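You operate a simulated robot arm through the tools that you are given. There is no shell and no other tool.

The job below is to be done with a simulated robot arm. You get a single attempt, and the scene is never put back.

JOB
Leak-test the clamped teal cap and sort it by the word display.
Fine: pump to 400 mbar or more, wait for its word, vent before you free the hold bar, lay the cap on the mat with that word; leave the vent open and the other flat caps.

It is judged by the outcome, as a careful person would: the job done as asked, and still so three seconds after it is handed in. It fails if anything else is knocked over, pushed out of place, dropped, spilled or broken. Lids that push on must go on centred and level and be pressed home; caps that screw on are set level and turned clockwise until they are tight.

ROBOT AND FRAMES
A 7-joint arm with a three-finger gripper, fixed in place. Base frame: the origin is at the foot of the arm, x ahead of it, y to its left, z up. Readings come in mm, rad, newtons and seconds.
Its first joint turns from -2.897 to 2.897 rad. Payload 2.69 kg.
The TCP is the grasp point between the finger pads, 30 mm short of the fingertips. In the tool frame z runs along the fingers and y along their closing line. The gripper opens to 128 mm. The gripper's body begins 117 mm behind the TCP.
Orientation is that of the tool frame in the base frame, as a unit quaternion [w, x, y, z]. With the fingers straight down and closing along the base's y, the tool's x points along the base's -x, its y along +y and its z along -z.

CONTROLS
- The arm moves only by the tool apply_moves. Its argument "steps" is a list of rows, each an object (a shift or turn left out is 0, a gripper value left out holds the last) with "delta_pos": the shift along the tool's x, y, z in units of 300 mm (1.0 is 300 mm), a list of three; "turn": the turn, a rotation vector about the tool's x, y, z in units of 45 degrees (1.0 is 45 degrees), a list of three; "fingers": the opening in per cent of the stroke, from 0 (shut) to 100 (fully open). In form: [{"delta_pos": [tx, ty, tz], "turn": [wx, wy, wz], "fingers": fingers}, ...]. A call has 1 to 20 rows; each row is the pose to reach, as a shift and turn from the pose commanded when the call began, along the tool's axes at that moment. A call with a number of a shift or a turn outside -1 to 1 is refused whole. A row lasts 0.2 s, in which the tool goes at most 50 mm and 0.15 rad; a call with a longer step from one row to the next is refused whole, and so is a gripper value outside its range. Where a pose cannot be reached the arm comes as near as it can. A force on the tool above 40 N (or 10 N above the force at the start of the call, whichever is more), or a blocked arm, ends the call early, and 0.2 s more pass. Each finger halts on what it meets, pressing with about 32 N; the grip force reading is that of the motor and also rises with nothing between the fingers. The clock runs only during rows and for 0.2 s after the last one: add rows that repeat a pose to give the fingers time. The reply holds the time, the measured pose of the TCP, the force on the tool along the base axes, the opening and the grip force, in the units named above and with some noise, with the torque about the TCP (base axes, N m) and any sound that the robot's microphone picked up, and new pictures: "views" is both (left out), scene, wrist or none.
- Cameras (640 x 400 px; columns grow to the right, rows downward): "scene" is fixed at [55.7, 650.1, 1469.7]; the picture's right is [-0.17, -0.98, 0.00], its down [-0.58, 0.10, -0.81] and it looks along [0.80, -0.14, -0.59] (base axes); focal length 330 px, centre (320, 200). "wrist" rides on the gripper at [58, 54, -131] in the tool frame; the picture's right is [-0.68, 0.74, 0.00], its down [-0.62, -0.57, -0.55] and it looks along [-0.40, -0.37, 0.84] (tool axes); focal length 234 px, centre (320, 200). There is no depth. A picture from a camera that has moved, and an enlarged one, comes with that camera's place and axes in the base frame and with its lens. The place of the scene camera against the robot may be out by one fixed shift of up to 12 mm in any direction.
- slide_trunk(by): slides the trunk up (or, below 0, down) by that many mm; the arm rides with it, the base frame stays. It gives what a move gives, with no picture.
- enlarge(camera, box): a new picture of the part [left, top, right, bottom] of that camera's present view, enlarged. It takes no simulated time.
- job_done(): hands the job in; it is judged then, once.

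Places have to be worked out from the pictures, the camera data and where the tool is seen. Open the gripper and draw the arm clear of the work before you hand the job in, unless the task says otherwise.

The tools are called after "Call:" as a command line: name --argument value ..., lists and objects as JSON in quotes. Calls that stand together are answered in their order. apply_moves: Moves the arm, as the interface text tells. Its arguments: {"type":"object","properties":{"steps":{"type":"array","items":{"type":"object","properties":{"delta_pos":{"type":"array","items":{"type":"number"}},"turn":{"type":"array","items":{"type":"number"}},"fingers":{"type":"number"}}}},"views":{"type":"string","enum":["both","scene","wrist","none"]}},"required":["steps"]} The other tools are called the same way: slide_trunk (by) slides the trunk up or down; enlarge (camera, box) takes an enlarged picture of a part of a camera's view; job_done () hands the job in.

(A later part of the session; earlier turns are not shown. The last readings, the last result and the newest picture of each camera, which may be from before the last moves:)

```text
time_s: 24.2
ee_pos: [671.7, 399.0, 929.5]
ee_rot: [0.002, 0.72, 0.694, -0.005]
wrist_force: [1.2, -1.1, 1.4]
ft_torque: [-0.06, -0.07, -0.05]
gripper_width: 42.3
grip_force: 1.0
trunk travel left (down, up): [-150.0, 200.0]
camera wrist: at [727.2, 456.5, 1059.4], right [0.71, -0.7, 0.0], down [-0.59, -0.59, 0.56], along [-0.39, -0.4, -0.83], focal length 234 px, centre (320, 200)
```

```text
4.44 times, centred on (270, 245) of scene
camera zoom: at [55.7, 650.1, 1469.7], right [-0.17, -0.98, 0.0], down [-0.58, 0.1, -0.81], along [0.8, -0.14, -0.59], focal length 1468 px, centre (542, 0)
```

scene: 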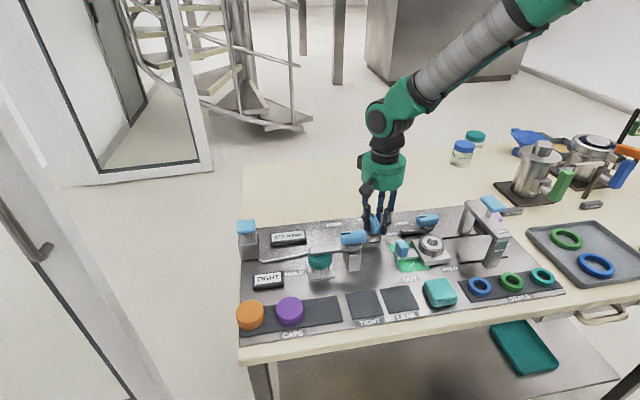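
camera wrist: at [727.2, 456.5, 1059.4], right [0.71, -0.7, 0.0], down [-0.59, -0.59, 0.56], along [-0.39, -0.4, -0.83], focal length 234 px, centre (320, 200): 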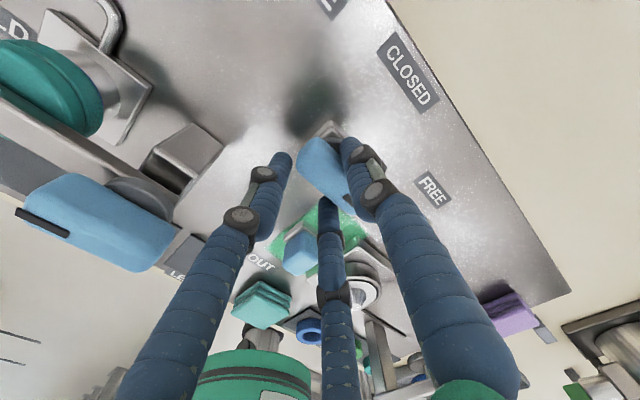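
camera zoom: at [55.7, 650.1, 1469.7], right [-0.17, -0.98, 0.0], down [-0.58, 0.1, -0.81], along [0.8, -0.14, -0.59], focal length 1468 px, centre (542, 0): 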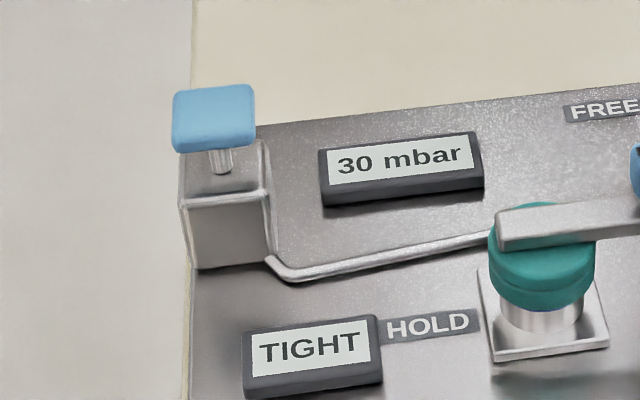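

The vent knob now lies along y pointing to OPEN, with 30 mbar left and falling. I'll open the fingers, rise straight up and check.

Call:
apply_moves --steps '[{"delta_pos": [0, 0, 0], "fingers": 60}, {"delta_pos": [0, 0, 0], "fingers": 60}, {"delta_pos": [0, 0, -0.08]}, {"delta_pos": [0, 0, -0.2]}, {"delta_pos": [0, 0, -0.34]}, {"delta_pos": [0, 0, -0.42]}, {"delta_pos": [0, 0, -0.42]}]' --views "wrist"

Call:
enlarge --camera "scene" --box '[310, 160, 440, 280]'

Call:
enlarge --camera "scene" --box '[220, 200, 320, 290]'

Call:
enlarge --camera "wrist" --box '[230, 60, 410, 200]'

```text
time_s: 25.8
ee_pos: [672.0, 401.8, 1055.3]
ee_rot: [0.003, 0.72, 0.694, -0.004]
wrist_force: [0.6, 0.1, 1.5]
ft_torque: [0.02, 0.01, 0.0]
gripper_width: 76.6
grip_force: 0.0
trunk travel left (down, up): [-150.0, 200.0]
camera wrist: at [728.5, 459.0, 1184.6], right [0.71, -0.7, 0.0], down [-0.59, -0.59, 0.56], along [-0.39, -0.4, -0.83], focal length 234 px, centre (320, 200)
```

wrist: 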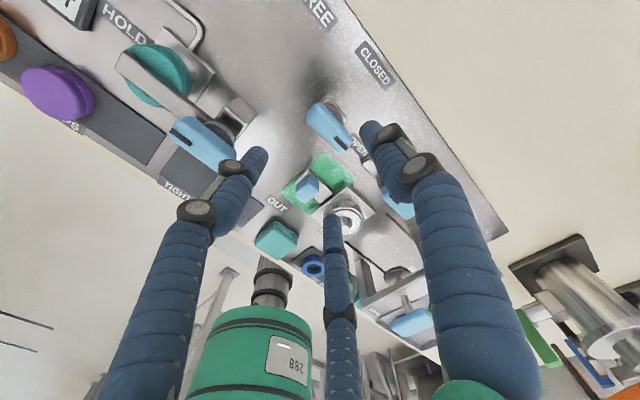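

```text
3.33 times, centred on (375, 220) of scene
camera zoom: at [55.7, 650.1, 1469.7], right [-0.17, -0.98, 0.0], down [-0.58, 0.1, -0.81], along [0.8, -0.14, -0.59], focal length 1101 px, centre (137, 133)
```

zoom: 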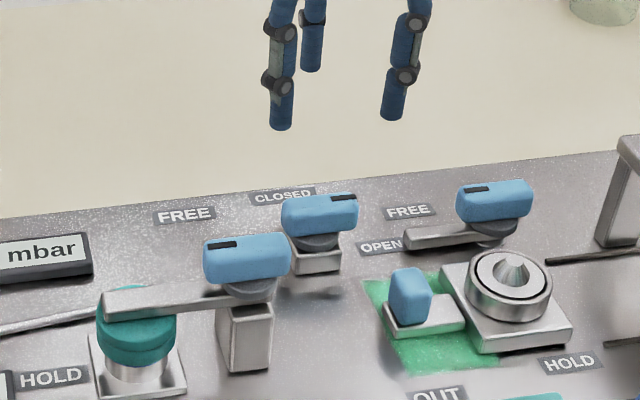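

```text
4.44 times, centred on (270, 245) of scene
camera zoom: at [55.7, 650.1, 1469.7], right [-0.17, -0.98, 0.0], down [-0.58, 0.1, -0.81], along [0.8, -0.14, -0.59], focal length 1468 px, centre (542, 0)
```

zoom: 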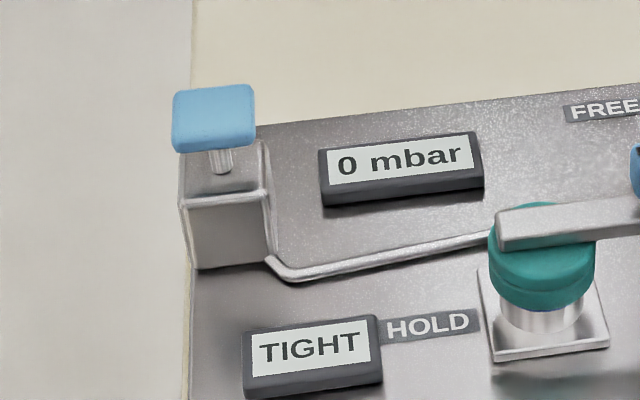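

```text
2.86 times, centred on (320, 130) of wrist
camera zoom: at [728.5, 459.0, 1184.6], right [0.71, -0.7, 0.0], down [-0.59, -0.59, 0.56], along [-0.39, -0.4, -0.83], focal length 669 px, centre (320, 400)
```

zoom: 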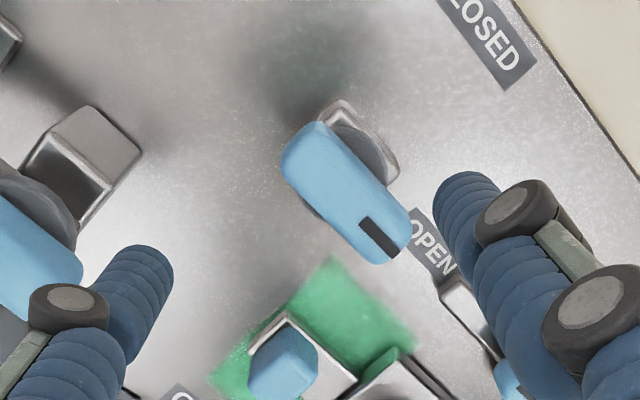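

Gauge reads 0 mbar, and the vent knob is square to OPEN. Next I'll rotate the hand back to about −30°, so one finger sits on +x and two on −x, ready to grip the hold-bar handle.

Call:
apply_moves --steps '[{"turn": [0, 0, -0.17]}, {"turn": [0, 0, -0.34]}, {"turn": [0, 0, -0.51]}, {"turn": [0, 0, -0.68]}, {"turn": [0, 0, -0.85]}, {"turn": [0, 0, -1.0]}]' --views "none"

Call:
apply_moves --steps '[{"turn": [0, 0, -0.17]}, {"turn": [0, 0, -0.34]}, {"turn": [0, 0, -0.51]}, {"turn": [0, 0, -0.68]}, {"turn": [0, 0, -0.85]}, {"turn": [0, 0, -1.0]}]' --views "none"

Call:
apply_moves --steps '[{"turn": [0, 0, -0.17]}, {"turn": [0, 0, -0.34]}, {"turn": [0, 0, -0.51]}, {"turn": [0, 0, -0.711]}, {"turn": [0, 0, -0.711]}]' --views "wrist"

```text
time_s: 27.2
ee_pos: [670.8, 399.1, 1055.8]
ee_rot: [-0.001, 0.399, 0.917, -0.004]
wrist_force: [0.3, -0.1, -0.6]
ft_torque: [0.02, 0.0, 0.0]
gripper_width: 76.8
grip_force: 0.1
trunk travel left (down, up): [-150.0, 200.0]
```

```text
time_s: 28.6
ee_pos: [671.6, 398.8, 1055.3]
ee_rot: [-0.001, 0.017, 1.0, -0.004]
wrist_force: [0.2, 0.0, -0.5]
ft_torque: [0.0, 0.0, 0.0]
gripper_width: 76.7
grip_force: 0.0
trunk travel left (down, up): [-150.0, 200.0]
```

```text
refused: row 4 steps farther than a row can; nothing moved
```

The hand is at about 2°, and the last row was too large a step. I'll redo that turn with smaller steps.

Call:
apply_moves --steps '[{"turn": [0, 0, -0.17]}, {"turn": [0, 0, -0.34]}, {"turn": [0, 0, -0.52]}, {"turn": [0, 0, -0.7]}, {"turn": [0, 0, -0.711]}]' --views "wrist"

```text
time_s: 29.8
ee_pos: [671.0, 399.6, 1055.6]
ee_rot: [-0.002, -0.259, 0.966, -0.003]
wrist_force: [0.3, 0.1, 0.4]
ft_torque: [0.01, 0.0, 0.05]
gripper_width: 76.9
grip_force: 0.1
trunk travel left (down, up): [-150.0, 200.0]
camera wrist: at [594.1, 418.9, 1187.1], right [0.22, 0.98, -0.01], down [0.82, -0.18, 0.55], along [0.53, -0.13, -0.84], focal length 234 px, centre (320, 200)
```

wrist: 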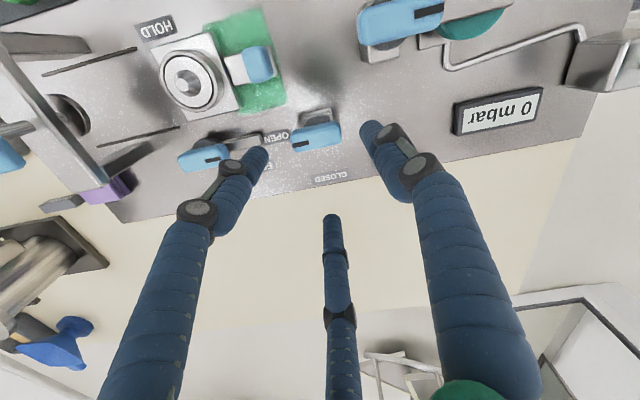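

The hand is at −30° as wanted. I'll translate over the hold-bar handle with the TCP offset about 8 mm to −x of it, still at safe height.

Call:
apply_moves --steps '[{"delta_pos": [0.041, 0.13, 0], "fingers": 70}, {"delta_pos": [0.082, 0.26, 0]}, {"delta_pos": [0.1237, 0.392, 0]}, {"delta_pos": [0.1237, 0.392, 0.06]}, {"delta_pos": [0.1237, 0.392, 0.12]}, {"delta_pos": [0.1237, 0.392, 0.12]}]'

Call:
enlarge --camera "wrist" --box '[220, 60, 420, 220]'

Call:
enlarge --camera "scene" --box '[290, 160, 420, 280]'

```text
time_s: 31.2
ee_pos: [579.5, 482.8, 1020.2]
ee_rot: [-0.002, -0.258, 0.966, -0.004]
wrist_force: [-0.4, 0.4, -0.5]
ft_torque: [-0.04, 0.04, -0.02]
gripper_width: 89.6
grip_force: 0.0
trunk travel left (down, up): [-150.0, 200.0]
camera wrist: at [502.2, 501.9, 1150.8], right [0.22, 0.98, -0.01], down [0.82, -0.18, 0.55], along [0.53, -0.13, -0.84], focal length 234 px, centre (320, 200)
```

scene: 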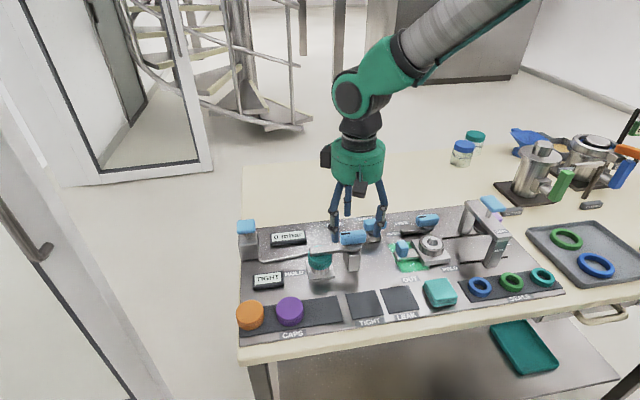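
wrist: 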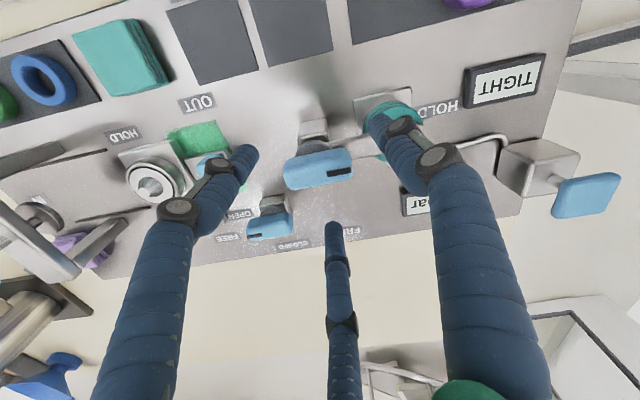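

```text
2.50 times, centred on (320, 140) of wrist
camera zoom: at [502.2, 501.9, 1150.8], right [0.22, 0.98, -0.01], down [0.82, -0.18, 0.55], along [0.53, -0.13, -0.84], focal length 585 px, centre (320, 350)
```

zoom: 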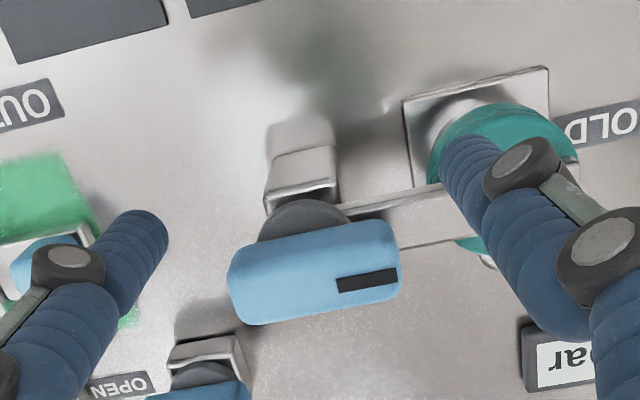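

```text
3.33 times, centred on (355, 220) of scene
camera zoom: at [55.7, 650.1, 1469.7], right [-0.17, -0.98, 0.0], down [-0.58, 0.1, -0.81], along [0.8, -0.14, -0.59], focal length 1101 px, centre (203, 133)
```

zoom: 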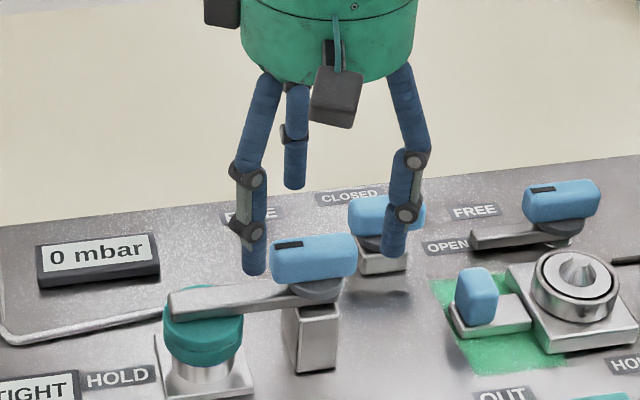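

The handle is centred at about (587, 480), between the fingers. I'll descend so the tips are about 15 mm below its top, then close to a light cage.

Call:
apply_moves --steps '[{"delta_pos": [0.005, -0.006, 0.05]}, {"delta_pos": [0.005, -0.006, 0.09]}, {"delta_pos": [0.005, -0.006, 0.125]}, {"delta_pos": [0.005, -0.006, 0.125]}, {"delta_pos": [0.005, -0.006, 0.125], "fingers": 31}, {"delta_pos": [0.005, -0.006, 0.125], "fingers": 31}]'

Call:
enlarge --camera "wrist" --box '[220, 60, 420, 220]'

Call:
enlarge --camera "scene" --box '[290, 160, 420, 280]'

```text
time_s: 32.6
ee_pos: [579.9, 480.2, 983.7]
ee_rot: [-0.003, -0.259, 0.966, -0.003]
wrist_force: [4.7, -0.1, -2.0]
ft_torque: [0.08, -0.13, 0.0]
gripper_width: 43.4
grip_force: 2.9
trunk travel left (down, up): [-150.0, 200.0]
camera wrist: at [503.0, 499.0, 1113.2], right [0.22, 0.98, -0.01], down [0.82, -0.18, 0.55], along [0.53, -0.13, -0.84], focal length 234 px, centre (320, 200)
```

scene: 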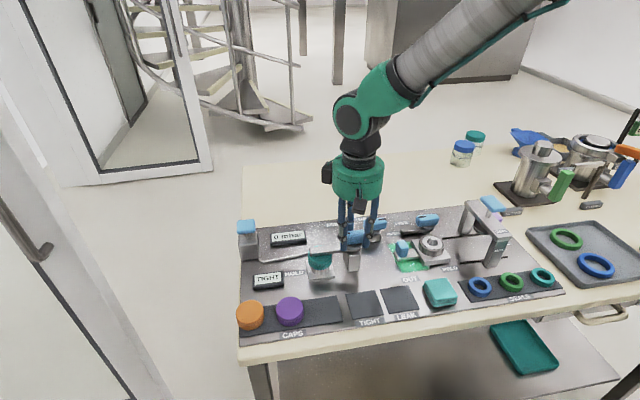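
wrist: 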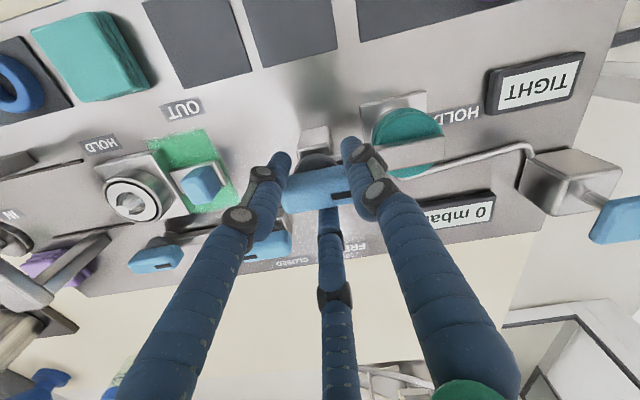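

```text
2.50 times, centred on (320, 140) of wrist
camera zoom: at [503.0, 499.0, 1113.2], right [0.22, 0.98, -0.01], down [0.82, -0.18, 0.55], along [0.53, -0.13, -0.84], focal length 585 px, centre (320, 350)
```

zoom: 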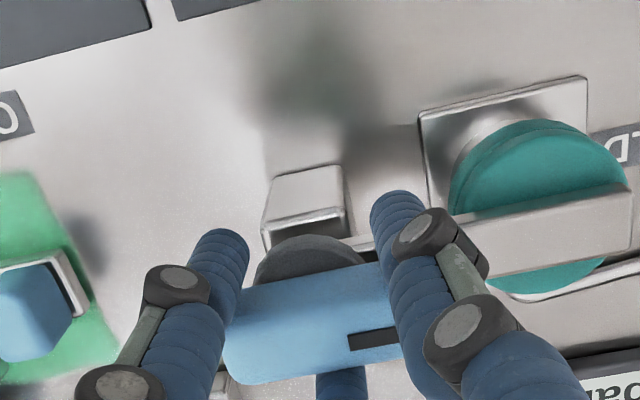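

```text
3.33 times, centred on (355, 220) of scene
camera zoom: at [55.7, 650.1, 1469.7], right [-0.17, -0.98, 0.0], down [-0.58, 0.1, -0.81], along [0.8, -0.14, -0.59], focal length 1101 px, centre (203, 133)
```

zoom: 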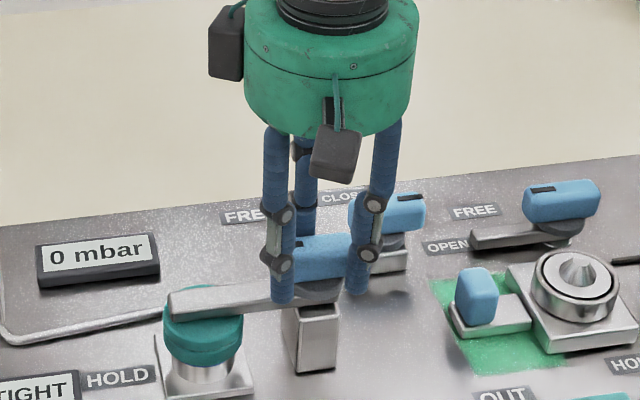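

The handle is caged with only small forces. I'll turn it clockwise toward FREE, arcing about the pivot.

Call:
apply_moves --steps '[{"delta_pos": [-0.0014, 0.0021, 0], "turn": [0, 0, 0.12]}, {"delta_pos": [-0.0029, 0.0041, 0], "turn": [0, 0, 0.24]}, {"delta_pos": [-0.0046, 0.0059, 0], "turn": [0, 0, 0.36]}, {"delta_pos": [-0.0065, 0.0075, 0], "turn": [0, 0, 0.48]}, {"delta_pos": [-0.0086, 0.009, 0], "turn": [0, 0, 0.6]}, {"delta_pos": [-0.0107, 0.0102, 0], "turn": [0, 0, 0.72]}, {"delta_pos": [-0.013, 0.0113, 0], "turn": [0, 0, 0.84]}, {"delta_pos": [-0.0154, 0.0121, 0], "turn": [0, 0, 0.96]}]'

Call:
enlarge --camera "scene" --box '[290, 160, 420, 280]'

```text
time_s: 34.4
ee_pos: [580.8, 483.9, 979.4]
ee_rot: [-0.001, 0.117, 0.993, -0.005]
wrist_force: [12.7, -7.6, -0.3]
ft_torque: [-0.2, -0.34, 0.03]
gripper_width: 49.0
grip_force: 7.2
trunk travel left (down, up): [-150.0, 200.0]
camera wrist: at [537.8, 552.6, 1111.2], right [0.83, 0.56, -0.01], down [0.47, -0.69, 0.55], along [0.3, -0.46, -0.83], focal length 234 px, centre (320, 200)
```

scene: 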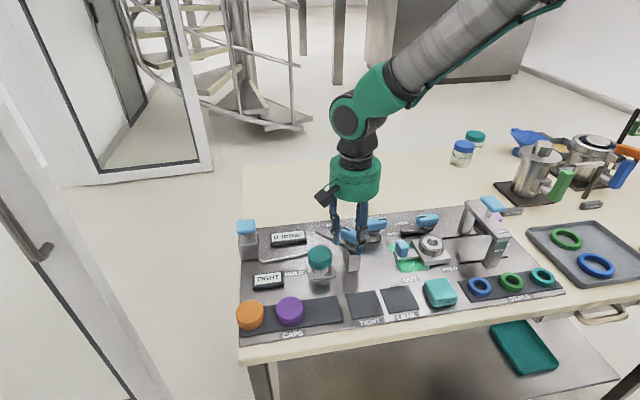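
wrist: 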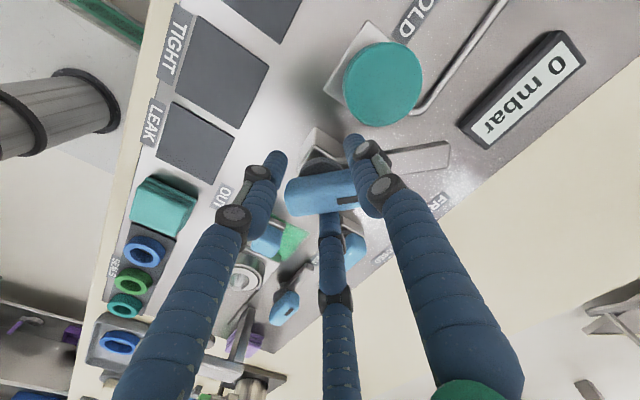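

```text
3.33 times, centred on (355, 220) of scene
camera zoom: at [55.7, 650.1, 1469.7], right [-0.17, -0.98, 0.0], down [-0.58, 0.1, -0.81], along [0.8, -0.14, -0.59], focal length 1101 px, centre (203, 133)
```

zoom: 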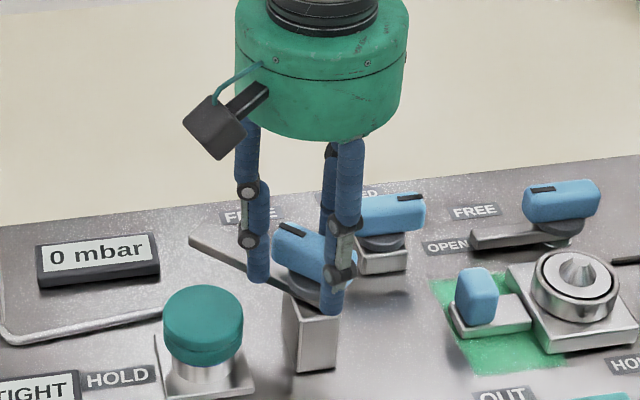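

The bar has swung about halfway and the cap is uncovered. I'll continue with the second half of the turn.

Call:
apply_moves --steps '[{"delta_pos": [-0.0014, 0.0021, 0], "turn": [0, 0, 0.12]}, {"delta_pos": [-0.0029, 0.0041, 0], "turn": [0, 0, 0.24]}, {"delta_pos": [-0.0046, 0.0059, 0], "turn": [0, 0, 0.36]}, {"delta_pos": [-0.0065, 0.0075, 0], "turn": [0, 0, 0.48]}, {"delta_pos": [-0.0086, 0.009, 0], "turn": [0, 0, 0.6]}, {"delta_pos": [-0.0107, 0.0102, 0], "turn": [0, 0, 0.72]}, {"delta_pos": [-0.013, 0.0113, 0], "turn": [0, 0, 0.84]}, {"delta_pos": [-0.0154, 0.0121, 0], "turn": [0, 0, 0.98]}]'

Call:
enlarge --camera "scene" --box '[290, 160, 420, 280]'

```text
time_s: 36.2
ee_pos: [587.9, 487.9, 981.8]
ee_rot: [0.001, 0.481, 0.877, -0.004]
wrist_force: [6.3, -13.9, 1.9]
ft_torque: [-0.48, -0.17, 0.14]
gripper_width: 49.6
grip_force: 6.8
trunk travel left (down, up): [-150.0, 200.0]
camera wrist: at [602.2, 567.7, 1111.7], right [0.98, -0.18, 0.0], down [-0.14, -0.82, 0.56], along [-0.1, -0.55, -0.83], focal length 234 px, centre (320, 200)
```

scene: 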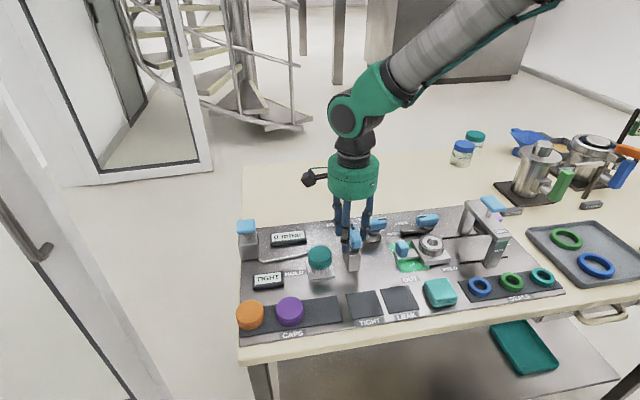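
wrist: 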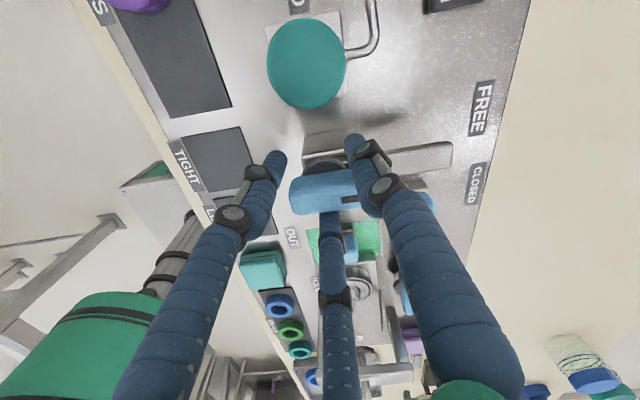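

```text
3.33 times, centred on (355, 220) of scene
camera zoom: at [55.7, 650.1, 1469.7], right [-0.17, -0.98, 0.0], down [-0.58, 0.1, -0.81], along [0.8, -0.14, -0.59], focal length 1101 px, centre (203, 133)
```

zoom: 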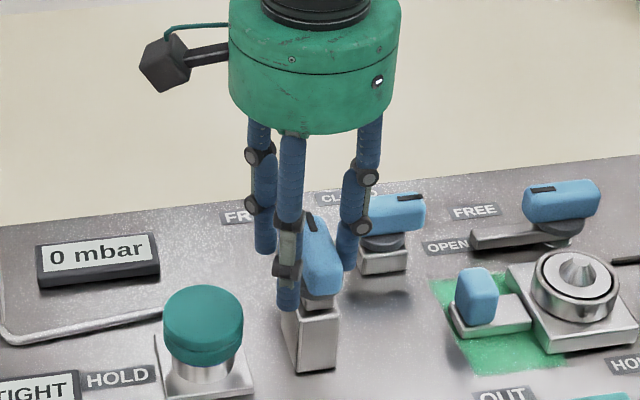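

The bar now points toward FREE. I'll open the fingers, rise, and check the bar's final angle.

Call:
apply_moves --steps '[{"fingers": 65}, {"fingers": 65}, {"delta_pos": [0, 0, -0.06]}, {"delta_pos": [0, 0, -0.16]}, {"delta_pos": [0, 0, -0.28]}, {"delta_pos": [0, 0, -0.28]}]'

Call:
enlarge --camera "scene" --box '[290, 160, 420, 280]'

Call:
enlarge --camera "wrist" --box '[220, 20, 500, 220]'

```text
time_s: 37.6
ee_pos: [588.7, 488.3, 1065.6]
ee_rot: [0.0, 0.48, 0.877, -0.004]
wrist_force: [0.2, 0.2, 0.3]
ft_torque: [0.05, -0.03, 0.02]
gripper_width: 83.1
grip_force: 0.1
trunk travel left (down, up): [-150.0, 200.0]
camera wrist: at [602.4, 567.4, 1195.6], right [0.98, -0.17, 0.0], down [-0.14, -0.82, 0.56], along [-0.1, -0.55, -0.83], focal length 234 px, centre (320, 200)
```

scene: 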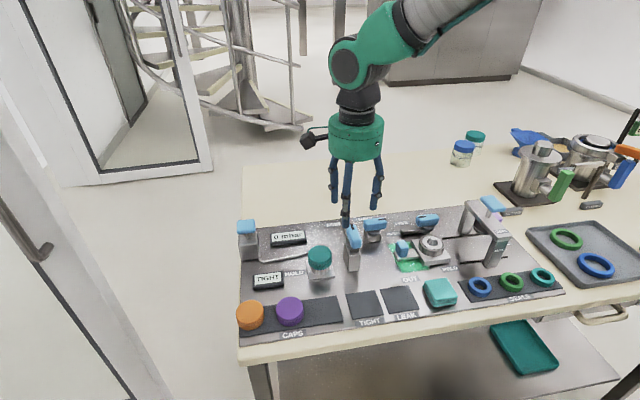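
wrist: 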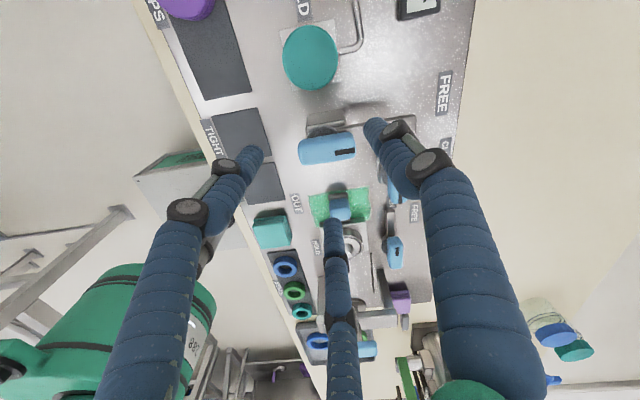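

```text
3.33 times, centred on (355, 220) of scene
camera zoom: at [55.7, 650.1, 1469.7], right [-0.17, -0.98, 0.0], down [-0.58, 0.1, -0.81], along [0.8, -0.14, -0.59], focal length 1101 px, centre (203, 133)
```

zoom: 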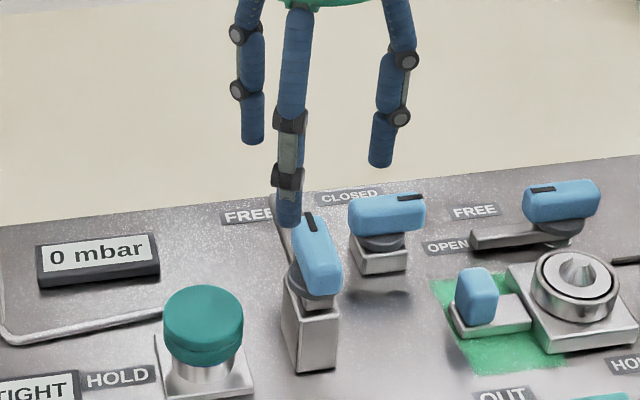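

```text
2.00 times, centred on (360, 120) of wrist
camera zoom: at [602.4, 567.4, 1195.6], right [0.98, -0.17, 0.0], down [-0.14, -0.82, 0.56], along [-0.1, -0.55, -0.83], focal length 468 px, centre (240, 360)
```

zoom: 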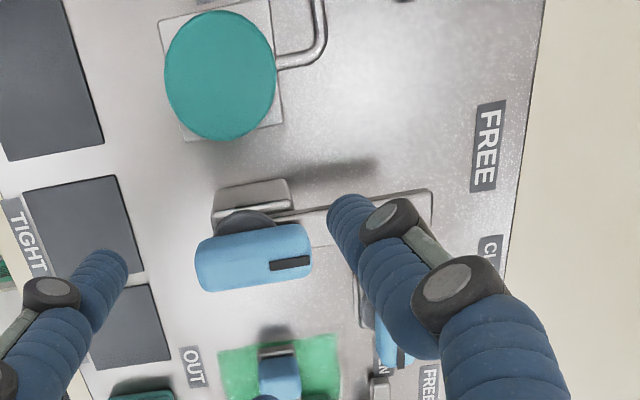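

Handle and bar are square on FREE, and the cap is clear: top centre about (588.5, 557.5, 914), diameter about 57 mm. I'll rotate the hand back to 0° so no finger points at the clamp post.

Call:
apply_moves --steps '[{"turn": [0, 0, -0.17], "fingers": 70}, {"turn": [0, 0, -0.34]}, {"turn": [0, 0, -0.51]}, {"turn": [0, 0, -0.68]}, {"turn": [0, 0, -0.85]}, {"turn": [0, 0, -1.0]}]' --views "none"

Call:
apply_moves --steps '[{"turn": [0, 0, -0.14]}, {"turn": [0, 0, -0.278]}, {"turn": [0, 0, -0.278]}]' --views "wrist"

```text
time_s: 39.0
ee_pos: [587.7, 489.3, 1066.7]
ee_rot: [-0.001, 0.107, 0.994, -0.004]
wrist_force: [-0.3, 1.0, -0.2]
ft_torque: [0.0, 0.01, -0.03]
gripper_width: 89.5
grip_force: 0.1
trunk travel left (down, up): [-150.0, 200.0]
```

```text
time_s: 39.8
ee_pos: [588.0, 488.3, 1067.2]
ee_rot: [-0.001, -0.001, 1.0, -0.005]
wrist_force: [-1.0, -0.1, 0.1]
ft_torque: [-0.02, -0.06, 0.03]
gripper_width: 89.7
grip_force: 0.0
trunk travel left (down, up): [-150.0, 200.0]
camera wrist: at [529.4, 544.0, 1196.6], right [0.67, 0.74, -0.01], down [0.62, -0.56, 0.55], along [0.4, -0.38, -0.83], focal length 234 px, centre (320, 200)
```

wrist: 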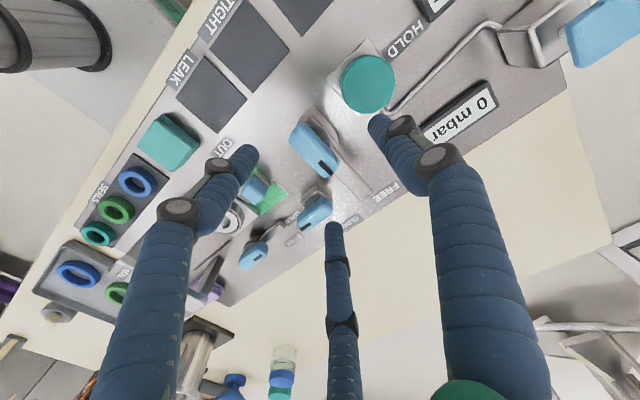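

The cap is again located at (589, 557.5) and the TIGHT mat centre at about (470, 477). I'll move above the cap.

Call:
apply_moves --steps '[{"delta_pos": [-0.002, 0.115, 0.0]}, {"delta_pos": [-0.002, 0.231, 0.0]}, {"delta_pos": [-0.002, 0.231, 0.13]}, {"delta_pos": [-0.002, 0.231, 0.25]}, {"delta_pos": [-0.002, 0.231, 0.25]}]'

Call:
enlarge --camera "wrist" --box '[220, 60, 440, 240]'

Call:
enlarge --camera "scene" --box '[270, 180, 390, 290]'

```text
time_s: 41.0
ee_pos: [589.8, 557.9, 993.9]
ee_rot: [-0.002, -0.002, 1.0, -0.005]
wrist_force: [0.4, 0.0, -0.3]
ft_torque: [-0.01, 0.01, 0.0]
gripper_width: 89.5
grip_force: 0.0
trunk travel left (down, up): [-150.0, 200.0]
camera wrist: at [531.7, 613.4, 1123.1], right [0.68, 0.74, -0.01], down [0.62, -0.56, 0.55], along [0.4, -0.38, -0.83], focal length 234 px, centre (320, 200)
```

scene: 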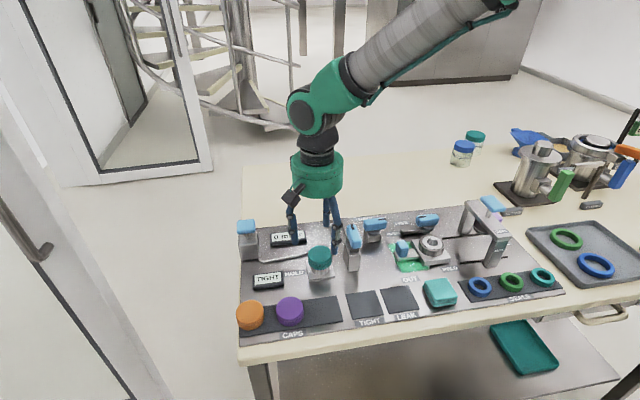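
wrist: 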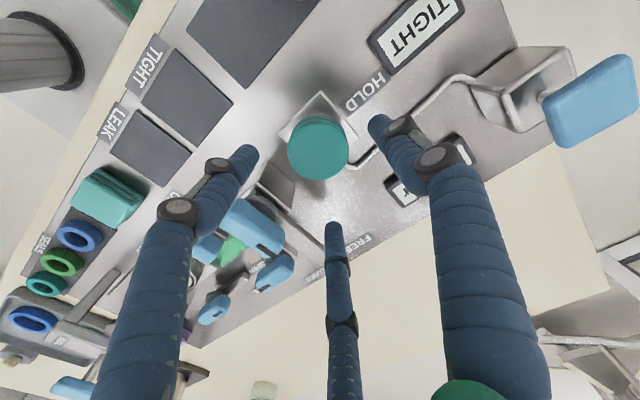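

```text
2.22 times, centred on (330, 150) of wrist
camera zoom: at [531.7, 613.4, 1123.1], right [0.68, 0.74, -0.01], down [0.62, -0.56, 0.55], along [0.4, -0.38, -0.83], focal length 520 px, centre (298, 311)
```

zoom: 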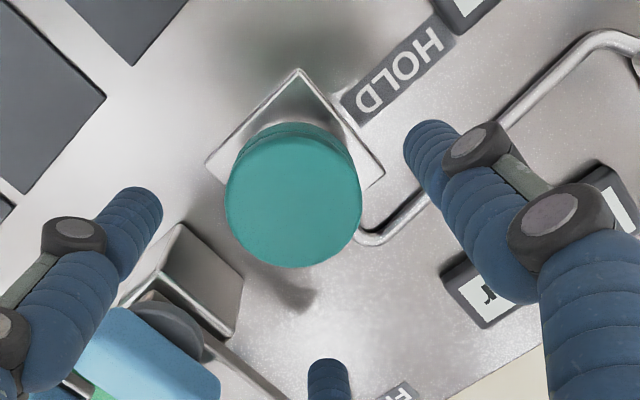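

```text
3.64 times, centred on (330, 235) of scene
camera zoom: at [55.7, 650.1, 1469.7], right [-0.17, -0.98, 0.0], down [-0.58, 0.1, -0.81], along [0.8, -0.14, -0.59], focal length 1201 px, centre (284, 73)
```

zoom: 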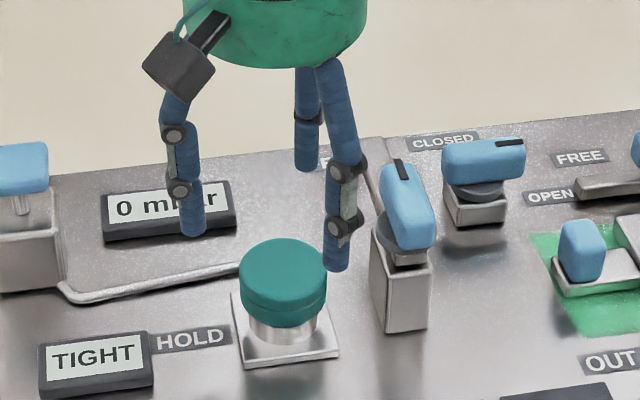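

The cap sits centred under the open fingers. I'll descend straight so the tips come about 16 mm below its top, then close.

Call:
apply_moves --steps '[{"delta_pos": [0, -0.003, 0.08]}, {"delta_pos": [0, -0.003, 0.15]}, {"delta_pos": [0, -0.003, 0.19]}, {"delta_pos": [0, -0.003, 0.22]}, {"delta_pos": [0, -0.003, 0.22]}]'

Call:
enlarge --camera "wrist" --box '[220, 60, 440, 240]'

Call:
enlarge --camera "scene" --box '[270, 180, 390, 290]'

```text
time_s: 42.2
ee_pos: [587.5, 556.5, 923.0]
ee_rot: [-0.002, 0.0, 1.0, -0.004]
wrist_force: [0.7, 0.0, -0.1]
ft_torque: [0.01, 0.02, -0.03]
gripper_width: 89.5
grip_force: 0.1
trunk travel left (down, up): [-150.0, 200.0]
camera wrist: at [529.2, 612.2, 1053.3], right [0.68, 0.74, -0.01], down [0.62, -0.56, 0.55], along [0.4, -0.38, -0.83], focal length 234 px, centre (320, 200)
```

scene: 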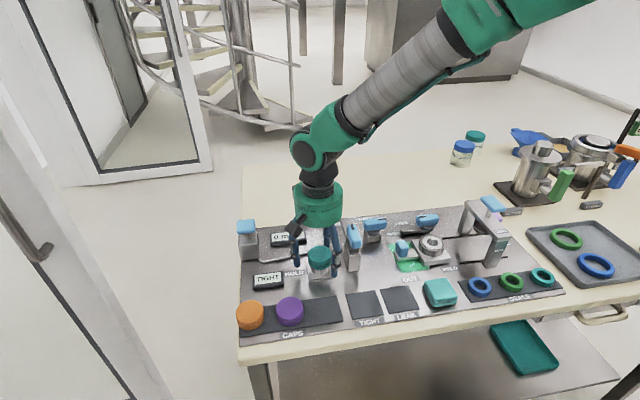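
wrist: 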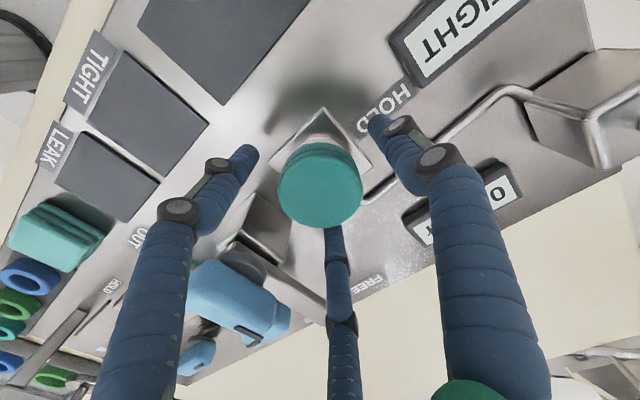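

```text
2.22 times, centred on (330, 150) of wrist
camera zoom: at [529.2, 612.2, 1053.3], right [0.68, 0.74, -0.01], down [0.62, -0.56, 0.55], along [0.4, -0.38, -0.83], focal length 520 px, centre (298, 311)
```

zoom: 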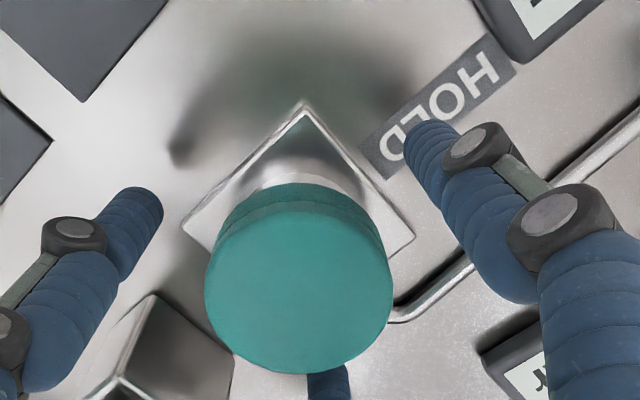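

```text
3.64 times, centred on (330, 235) of scene
camera zoom: at [55.7, 650.1, 1469.7], right [-0.17, -0.98, 0.0], down [-0.58, 0.1, -0.81], along [0.8, -0.14, -0.59], focal length 1201 px, centre (284, 73)
```

zoom: 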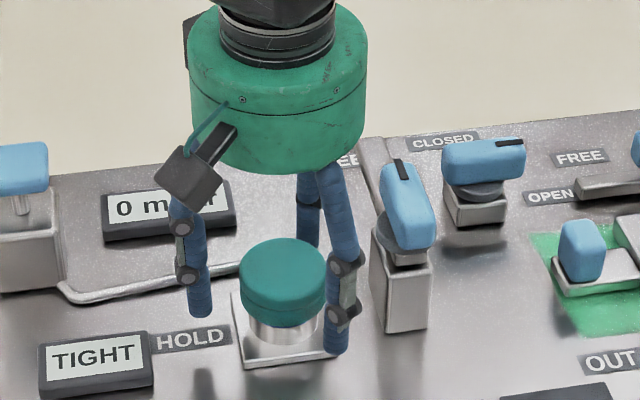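

The fingers surround the cap evenly. I'll rise 5 mm so the tips stay above the cap's lower rim, then close in stages.

Call:
apply_moves --steps '[{"delta_pos": [-0.003, 0, -0.018]}, {"delta_pos": [-0.003, 0, -0.018], "fingers": 55}, {"delta_pos": [-0.003, 0, -0.018], "fingers": 48}, {"delta_pos": [-0.003, 0, -0.018], "fingers": 43}, {"delta_pos": [-0.003, 0, -0.018], "fingers": 40}, {"delta_pos": [-0.003, 0, -0.018], "fingers": 40}]'

Call:
enlarge --camera "wrist" --box '[220, 60, 440, 240]'

```text
time_s: 43.6
ee_pos: [587.4, 557.2, 929.7]
ee_rot: [-0.002, -0.001, 1.0, -0.004]
wrist_force: [8.5, -6.3, 1.0]
ft_torque: [-0.13, -0.21, -0.02]
gripper_width: 57.8
grip_force: 4.7
trunk travel left (down, up): [-150.0, 200.0]
camera wrist: at [529.7, 611.9, 1059.6], right [0.68, 0.74, -0.01], down [0.62, -0.56, 0.55], along [0.4, -0.38, -0.83], focal length 234 px, centre (320, 200)
```

scene: 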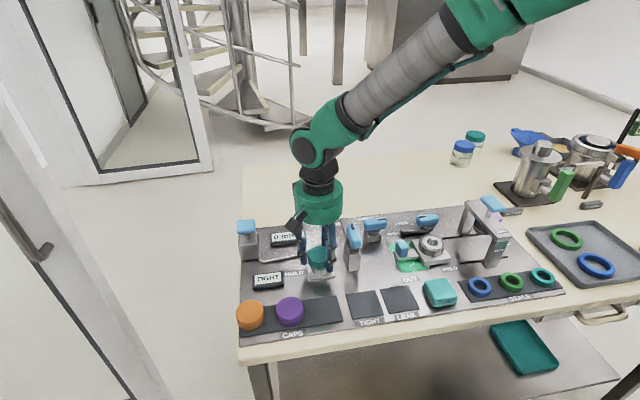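
wrist: 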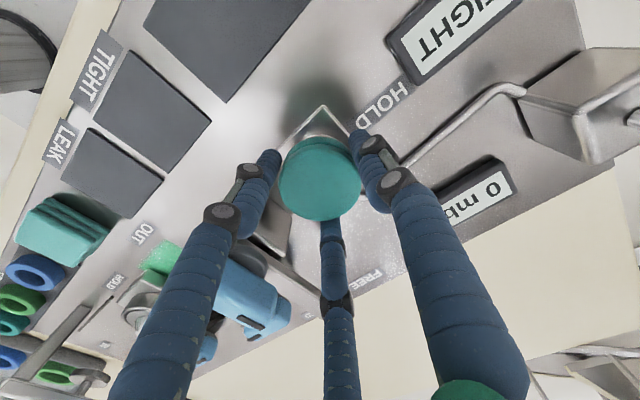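

```text
2.22 times, centred on (330, 150) of wrist
camera zoom: at [529.7, 611.9, 1059.6], right [0.68, 0.74, -0.01], down [0.62, -0.56, 0.55], along [0.4, -0.38, -0.83], focal length 520 px, centre (298, 311)
```

zoom: 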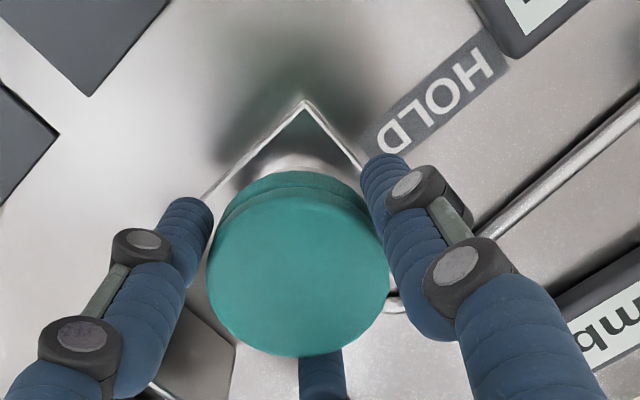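

The +x finger touched first, so the cap is about 2–3 mm toward it, matching my (590, 556) estimate. I'll shift the hand that way and tighten.

Call:
apply_moves --steps '[{"delta_pos": [-0.005, -0.003, 0], "fingers": 42}, {"delta_pos": [-0.008, -0.004, 0], "fingers": 40}, {"delta_pos": [-0.008, -0.004, 0], "fingers": 37}, {"delta_pos": [-0.008, -0.004, 0], "fingers": 34}, {"delta_pos": [-0.008, -0.004, 0], "fingers": 30}]' --views "none"

```text
time_s: 44.8
ee_pos: [589.8, 555.5, 930.0]
ee_rot: [-0.003, -0.001, 1.0, -0.004]
wrist_force: [-0.9, 0.3, 1.6]
ft_torque: [0.03, 0.03, -0.03]
gripper_width: 55.0
grip_force: 32.5
trunk travel left (down, up): [-150.0, 200.0]
```

The grip is balanced at 32 N on a 55 mm width. I'll lift straight up slowly and check that the cap comes free.

Call:
apply_moves --steps '[{"delta_pos": [0, 0, -0.01], "fingers": 25}, {"delta_pos": [0, 0, -0.03]}, {"delta_pos": [0, 0, -0.06]}, {"delta_pos": [0, 0, -0.1]}, {"delta_pos": [0, 0, -0.16]}, {"delta_pos": [0, 0, -0.22]}, {"delta_pos": [0, 0, -0.22]}]'

Call:
enlarge --camera "scene" --box '[270, 180, 390, 290]'

Call:
enlarge --camera "wrist" --box '[60, 20, 400, 240]'

```text
time_s: 46.4
ee_pos: [589.7, 555.8, 997.0]
ee_rot: [-0.002, -0.002, 1.0, -0.004]
wrist_force: [0.6, -0.2, -0.1]
ft_torque: [0.02, 0.01, -0.01]
gripper_width: 31.9
grip_force: 0.1
trunk travel left (down, up): [-150.0, 200.0]
camera wrist: at [532.1, 610.5, 1127.1], right [0.68, 0.74, -0.01], down [0.62, -0.56, 0.55], along [0.4, -0.38, -0.83], focal length 234 px, centre (320, 200)
```

scene: 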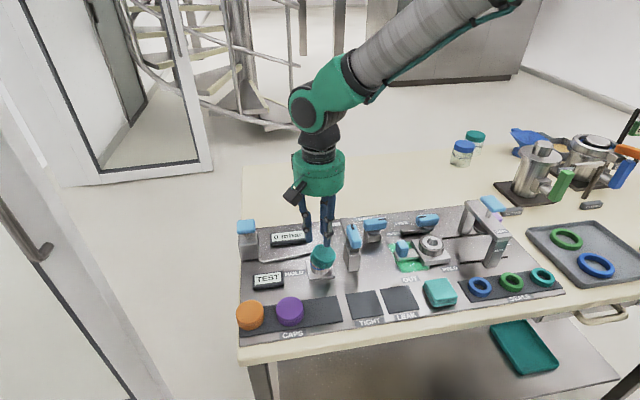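
wrist: 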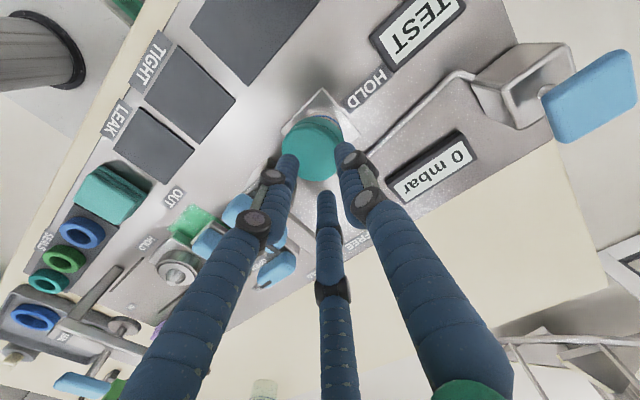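

```text
3.64 times, centred on (330, 235) of scene
camera zoom: at [55.7, 650.1, 1469.7], right [-0.17, -0.98, 0.0], down [-0.58, 0.1, -0.81], along [0.8, -0.14, -0.59], focal length 1201 px, centre (284, 73)
```

zoom: 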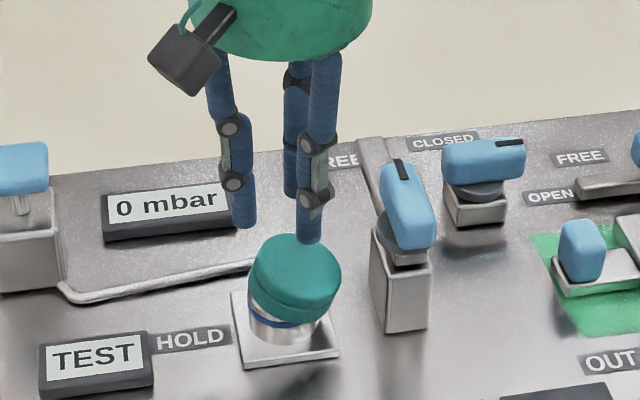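

```text
1.82 times, centred on (230, 130) of wrist
camera zoom: at [532.1, 610.5, 1127.1], right [0.68, 0.74, -0.01], down [0.62, -0.56, 0.55], along [0.4, -0.38, -0.83], focal length 426 px, centre (484, 327)
```

zoom: 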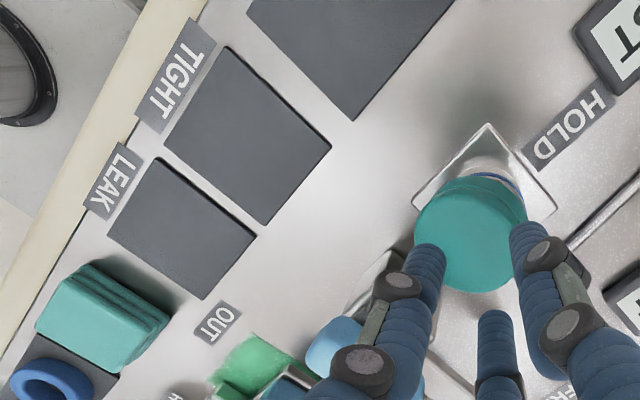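

The cap slipped out of the grip and now sits tilted on the nest's O-ring, so it is held by seal friction. I'll look closely before re-gripping lower.

Call:
enlarge --camera "scene" --box '[300, 230, 345, 285]'

Call:
enlarge --camera "wrist" --box '[260, 70, 380, 200]'

```text
7.27 times, centred on (322, 258) of scene
camera zoom: at [55.7, 650.1, 1469.7], right [-0.17, -0.98, 0.0], down [-0.58, 0.1, -0.81], along [0.8, -0.14, -0.59], focal length 2402 px, centre (302, -218)
```

zoom: 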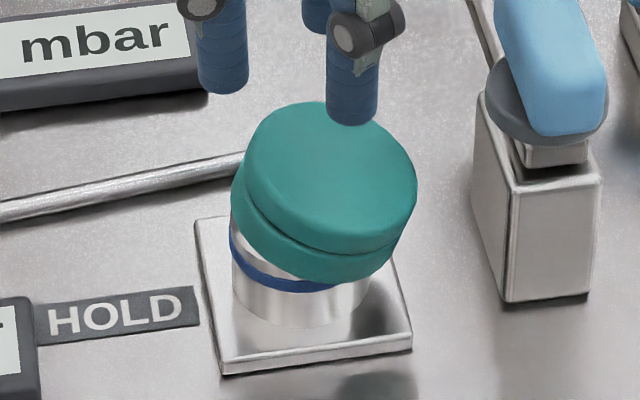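

```text
3.08 times, centred on (320, 135) of wrist
camera zoom: at [532.1, 610.5, 1127.1], right [0.68, 0.74, -0.01], down [0.62, -0.56, 0.55], along [0.4, -0.38, -0.83], focal length 720 px, centre (320, 400)
```

zoom: 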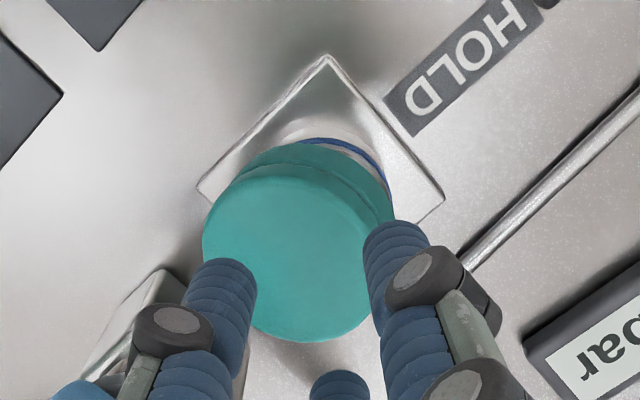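

The cap leans toward −y, with its top centre now near (588, 549), and its +y side is raised off the O-ring. The earlier grip was too close to the cap's rounded top edge. I'll open, re-centre, and go about 10 mm deeper.

Call:
apply_moves --steps '[{"delta_pos": [0.003, -0.01, 0], "fingers": 75}, {"delta_pos": [0.005, -0.014, 0.0], "fingers": 75}, {"delta_pos": [0.005, -0.014, 0.08]}, {"delta_pos": [0.005, -0.014, 0.16]}, {"delta_pos": [0.005, -0.014, 0.21]}, {"delta_pos": [0.005, -0.014, 0.24]}, {"delta_pos": [0.005, -0.014, 0.25]}]'

Call:
enlarge --camera "scene" --box '[290, 220, 360, 290]'

Call:
enlarge --camera "wrist" --box '[220, 80, 420, 240]'

```text
time_s: 48.0
ee_pos: [590.1, 550.2, 920.1]
ee_rot: [-0.002, -0.001, 1.0, -0.005]
wrist_force: [0.2, 0.2, 0.3]
ft_torque: [0.02, 0.01, 0.01]
gripper_width: 95.7
grip_force: 0.1
trunk travel left (down, up): [-150.0, 200.0]
camera wrist: at [531.7, 605.3, 1050.3], right [0.68, 0.74, -0.01], down [0.62, -0.56, 0.55], along [0.4, -0.38, -0.83], focal length 234 px, centre (320, 200)
```

scene: 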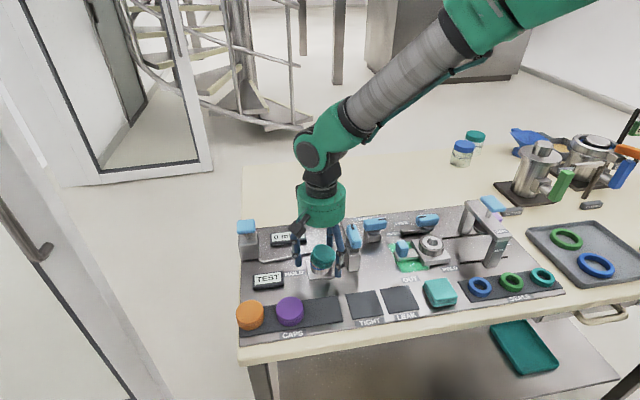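
wrist: 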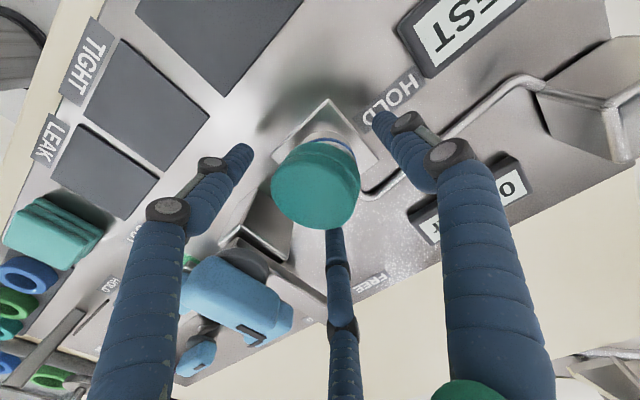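

```text
5.71 times, centred on (325, 255) of scene
camera zoom: at [55.7, 650.1, 1469.7], right [-0.17, -0.98, 0.0], down [-0.58, 0.1, -0.81], along [0.8, -0.14, -0.59], focal length 1888 px, centre (291, -114)
```

zoom: 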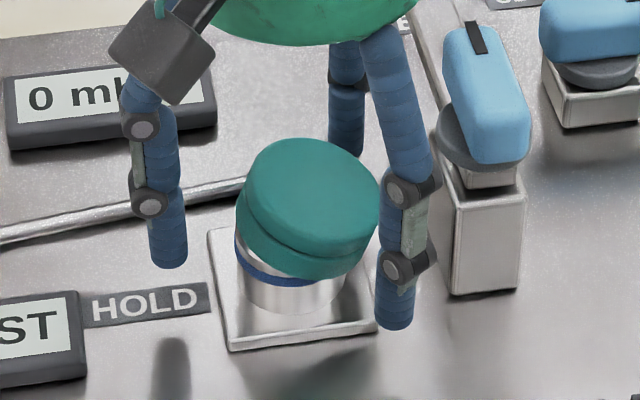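

```text
2.50 times, centred on (320, 160) of wrist
camera zoom: at [531.7, 605.3, 1050.3], right [0.68, 0.74, -0.01], down [0.62, -0.56, 0.55], along [0.4, -0.38, -0.83], focal length 585 px, centre (320, 300)
```

zoom: 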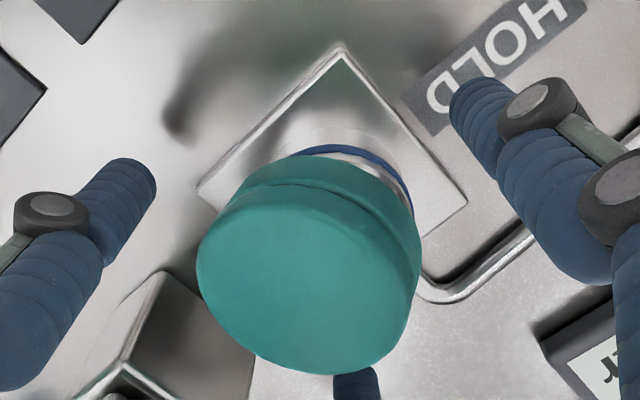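

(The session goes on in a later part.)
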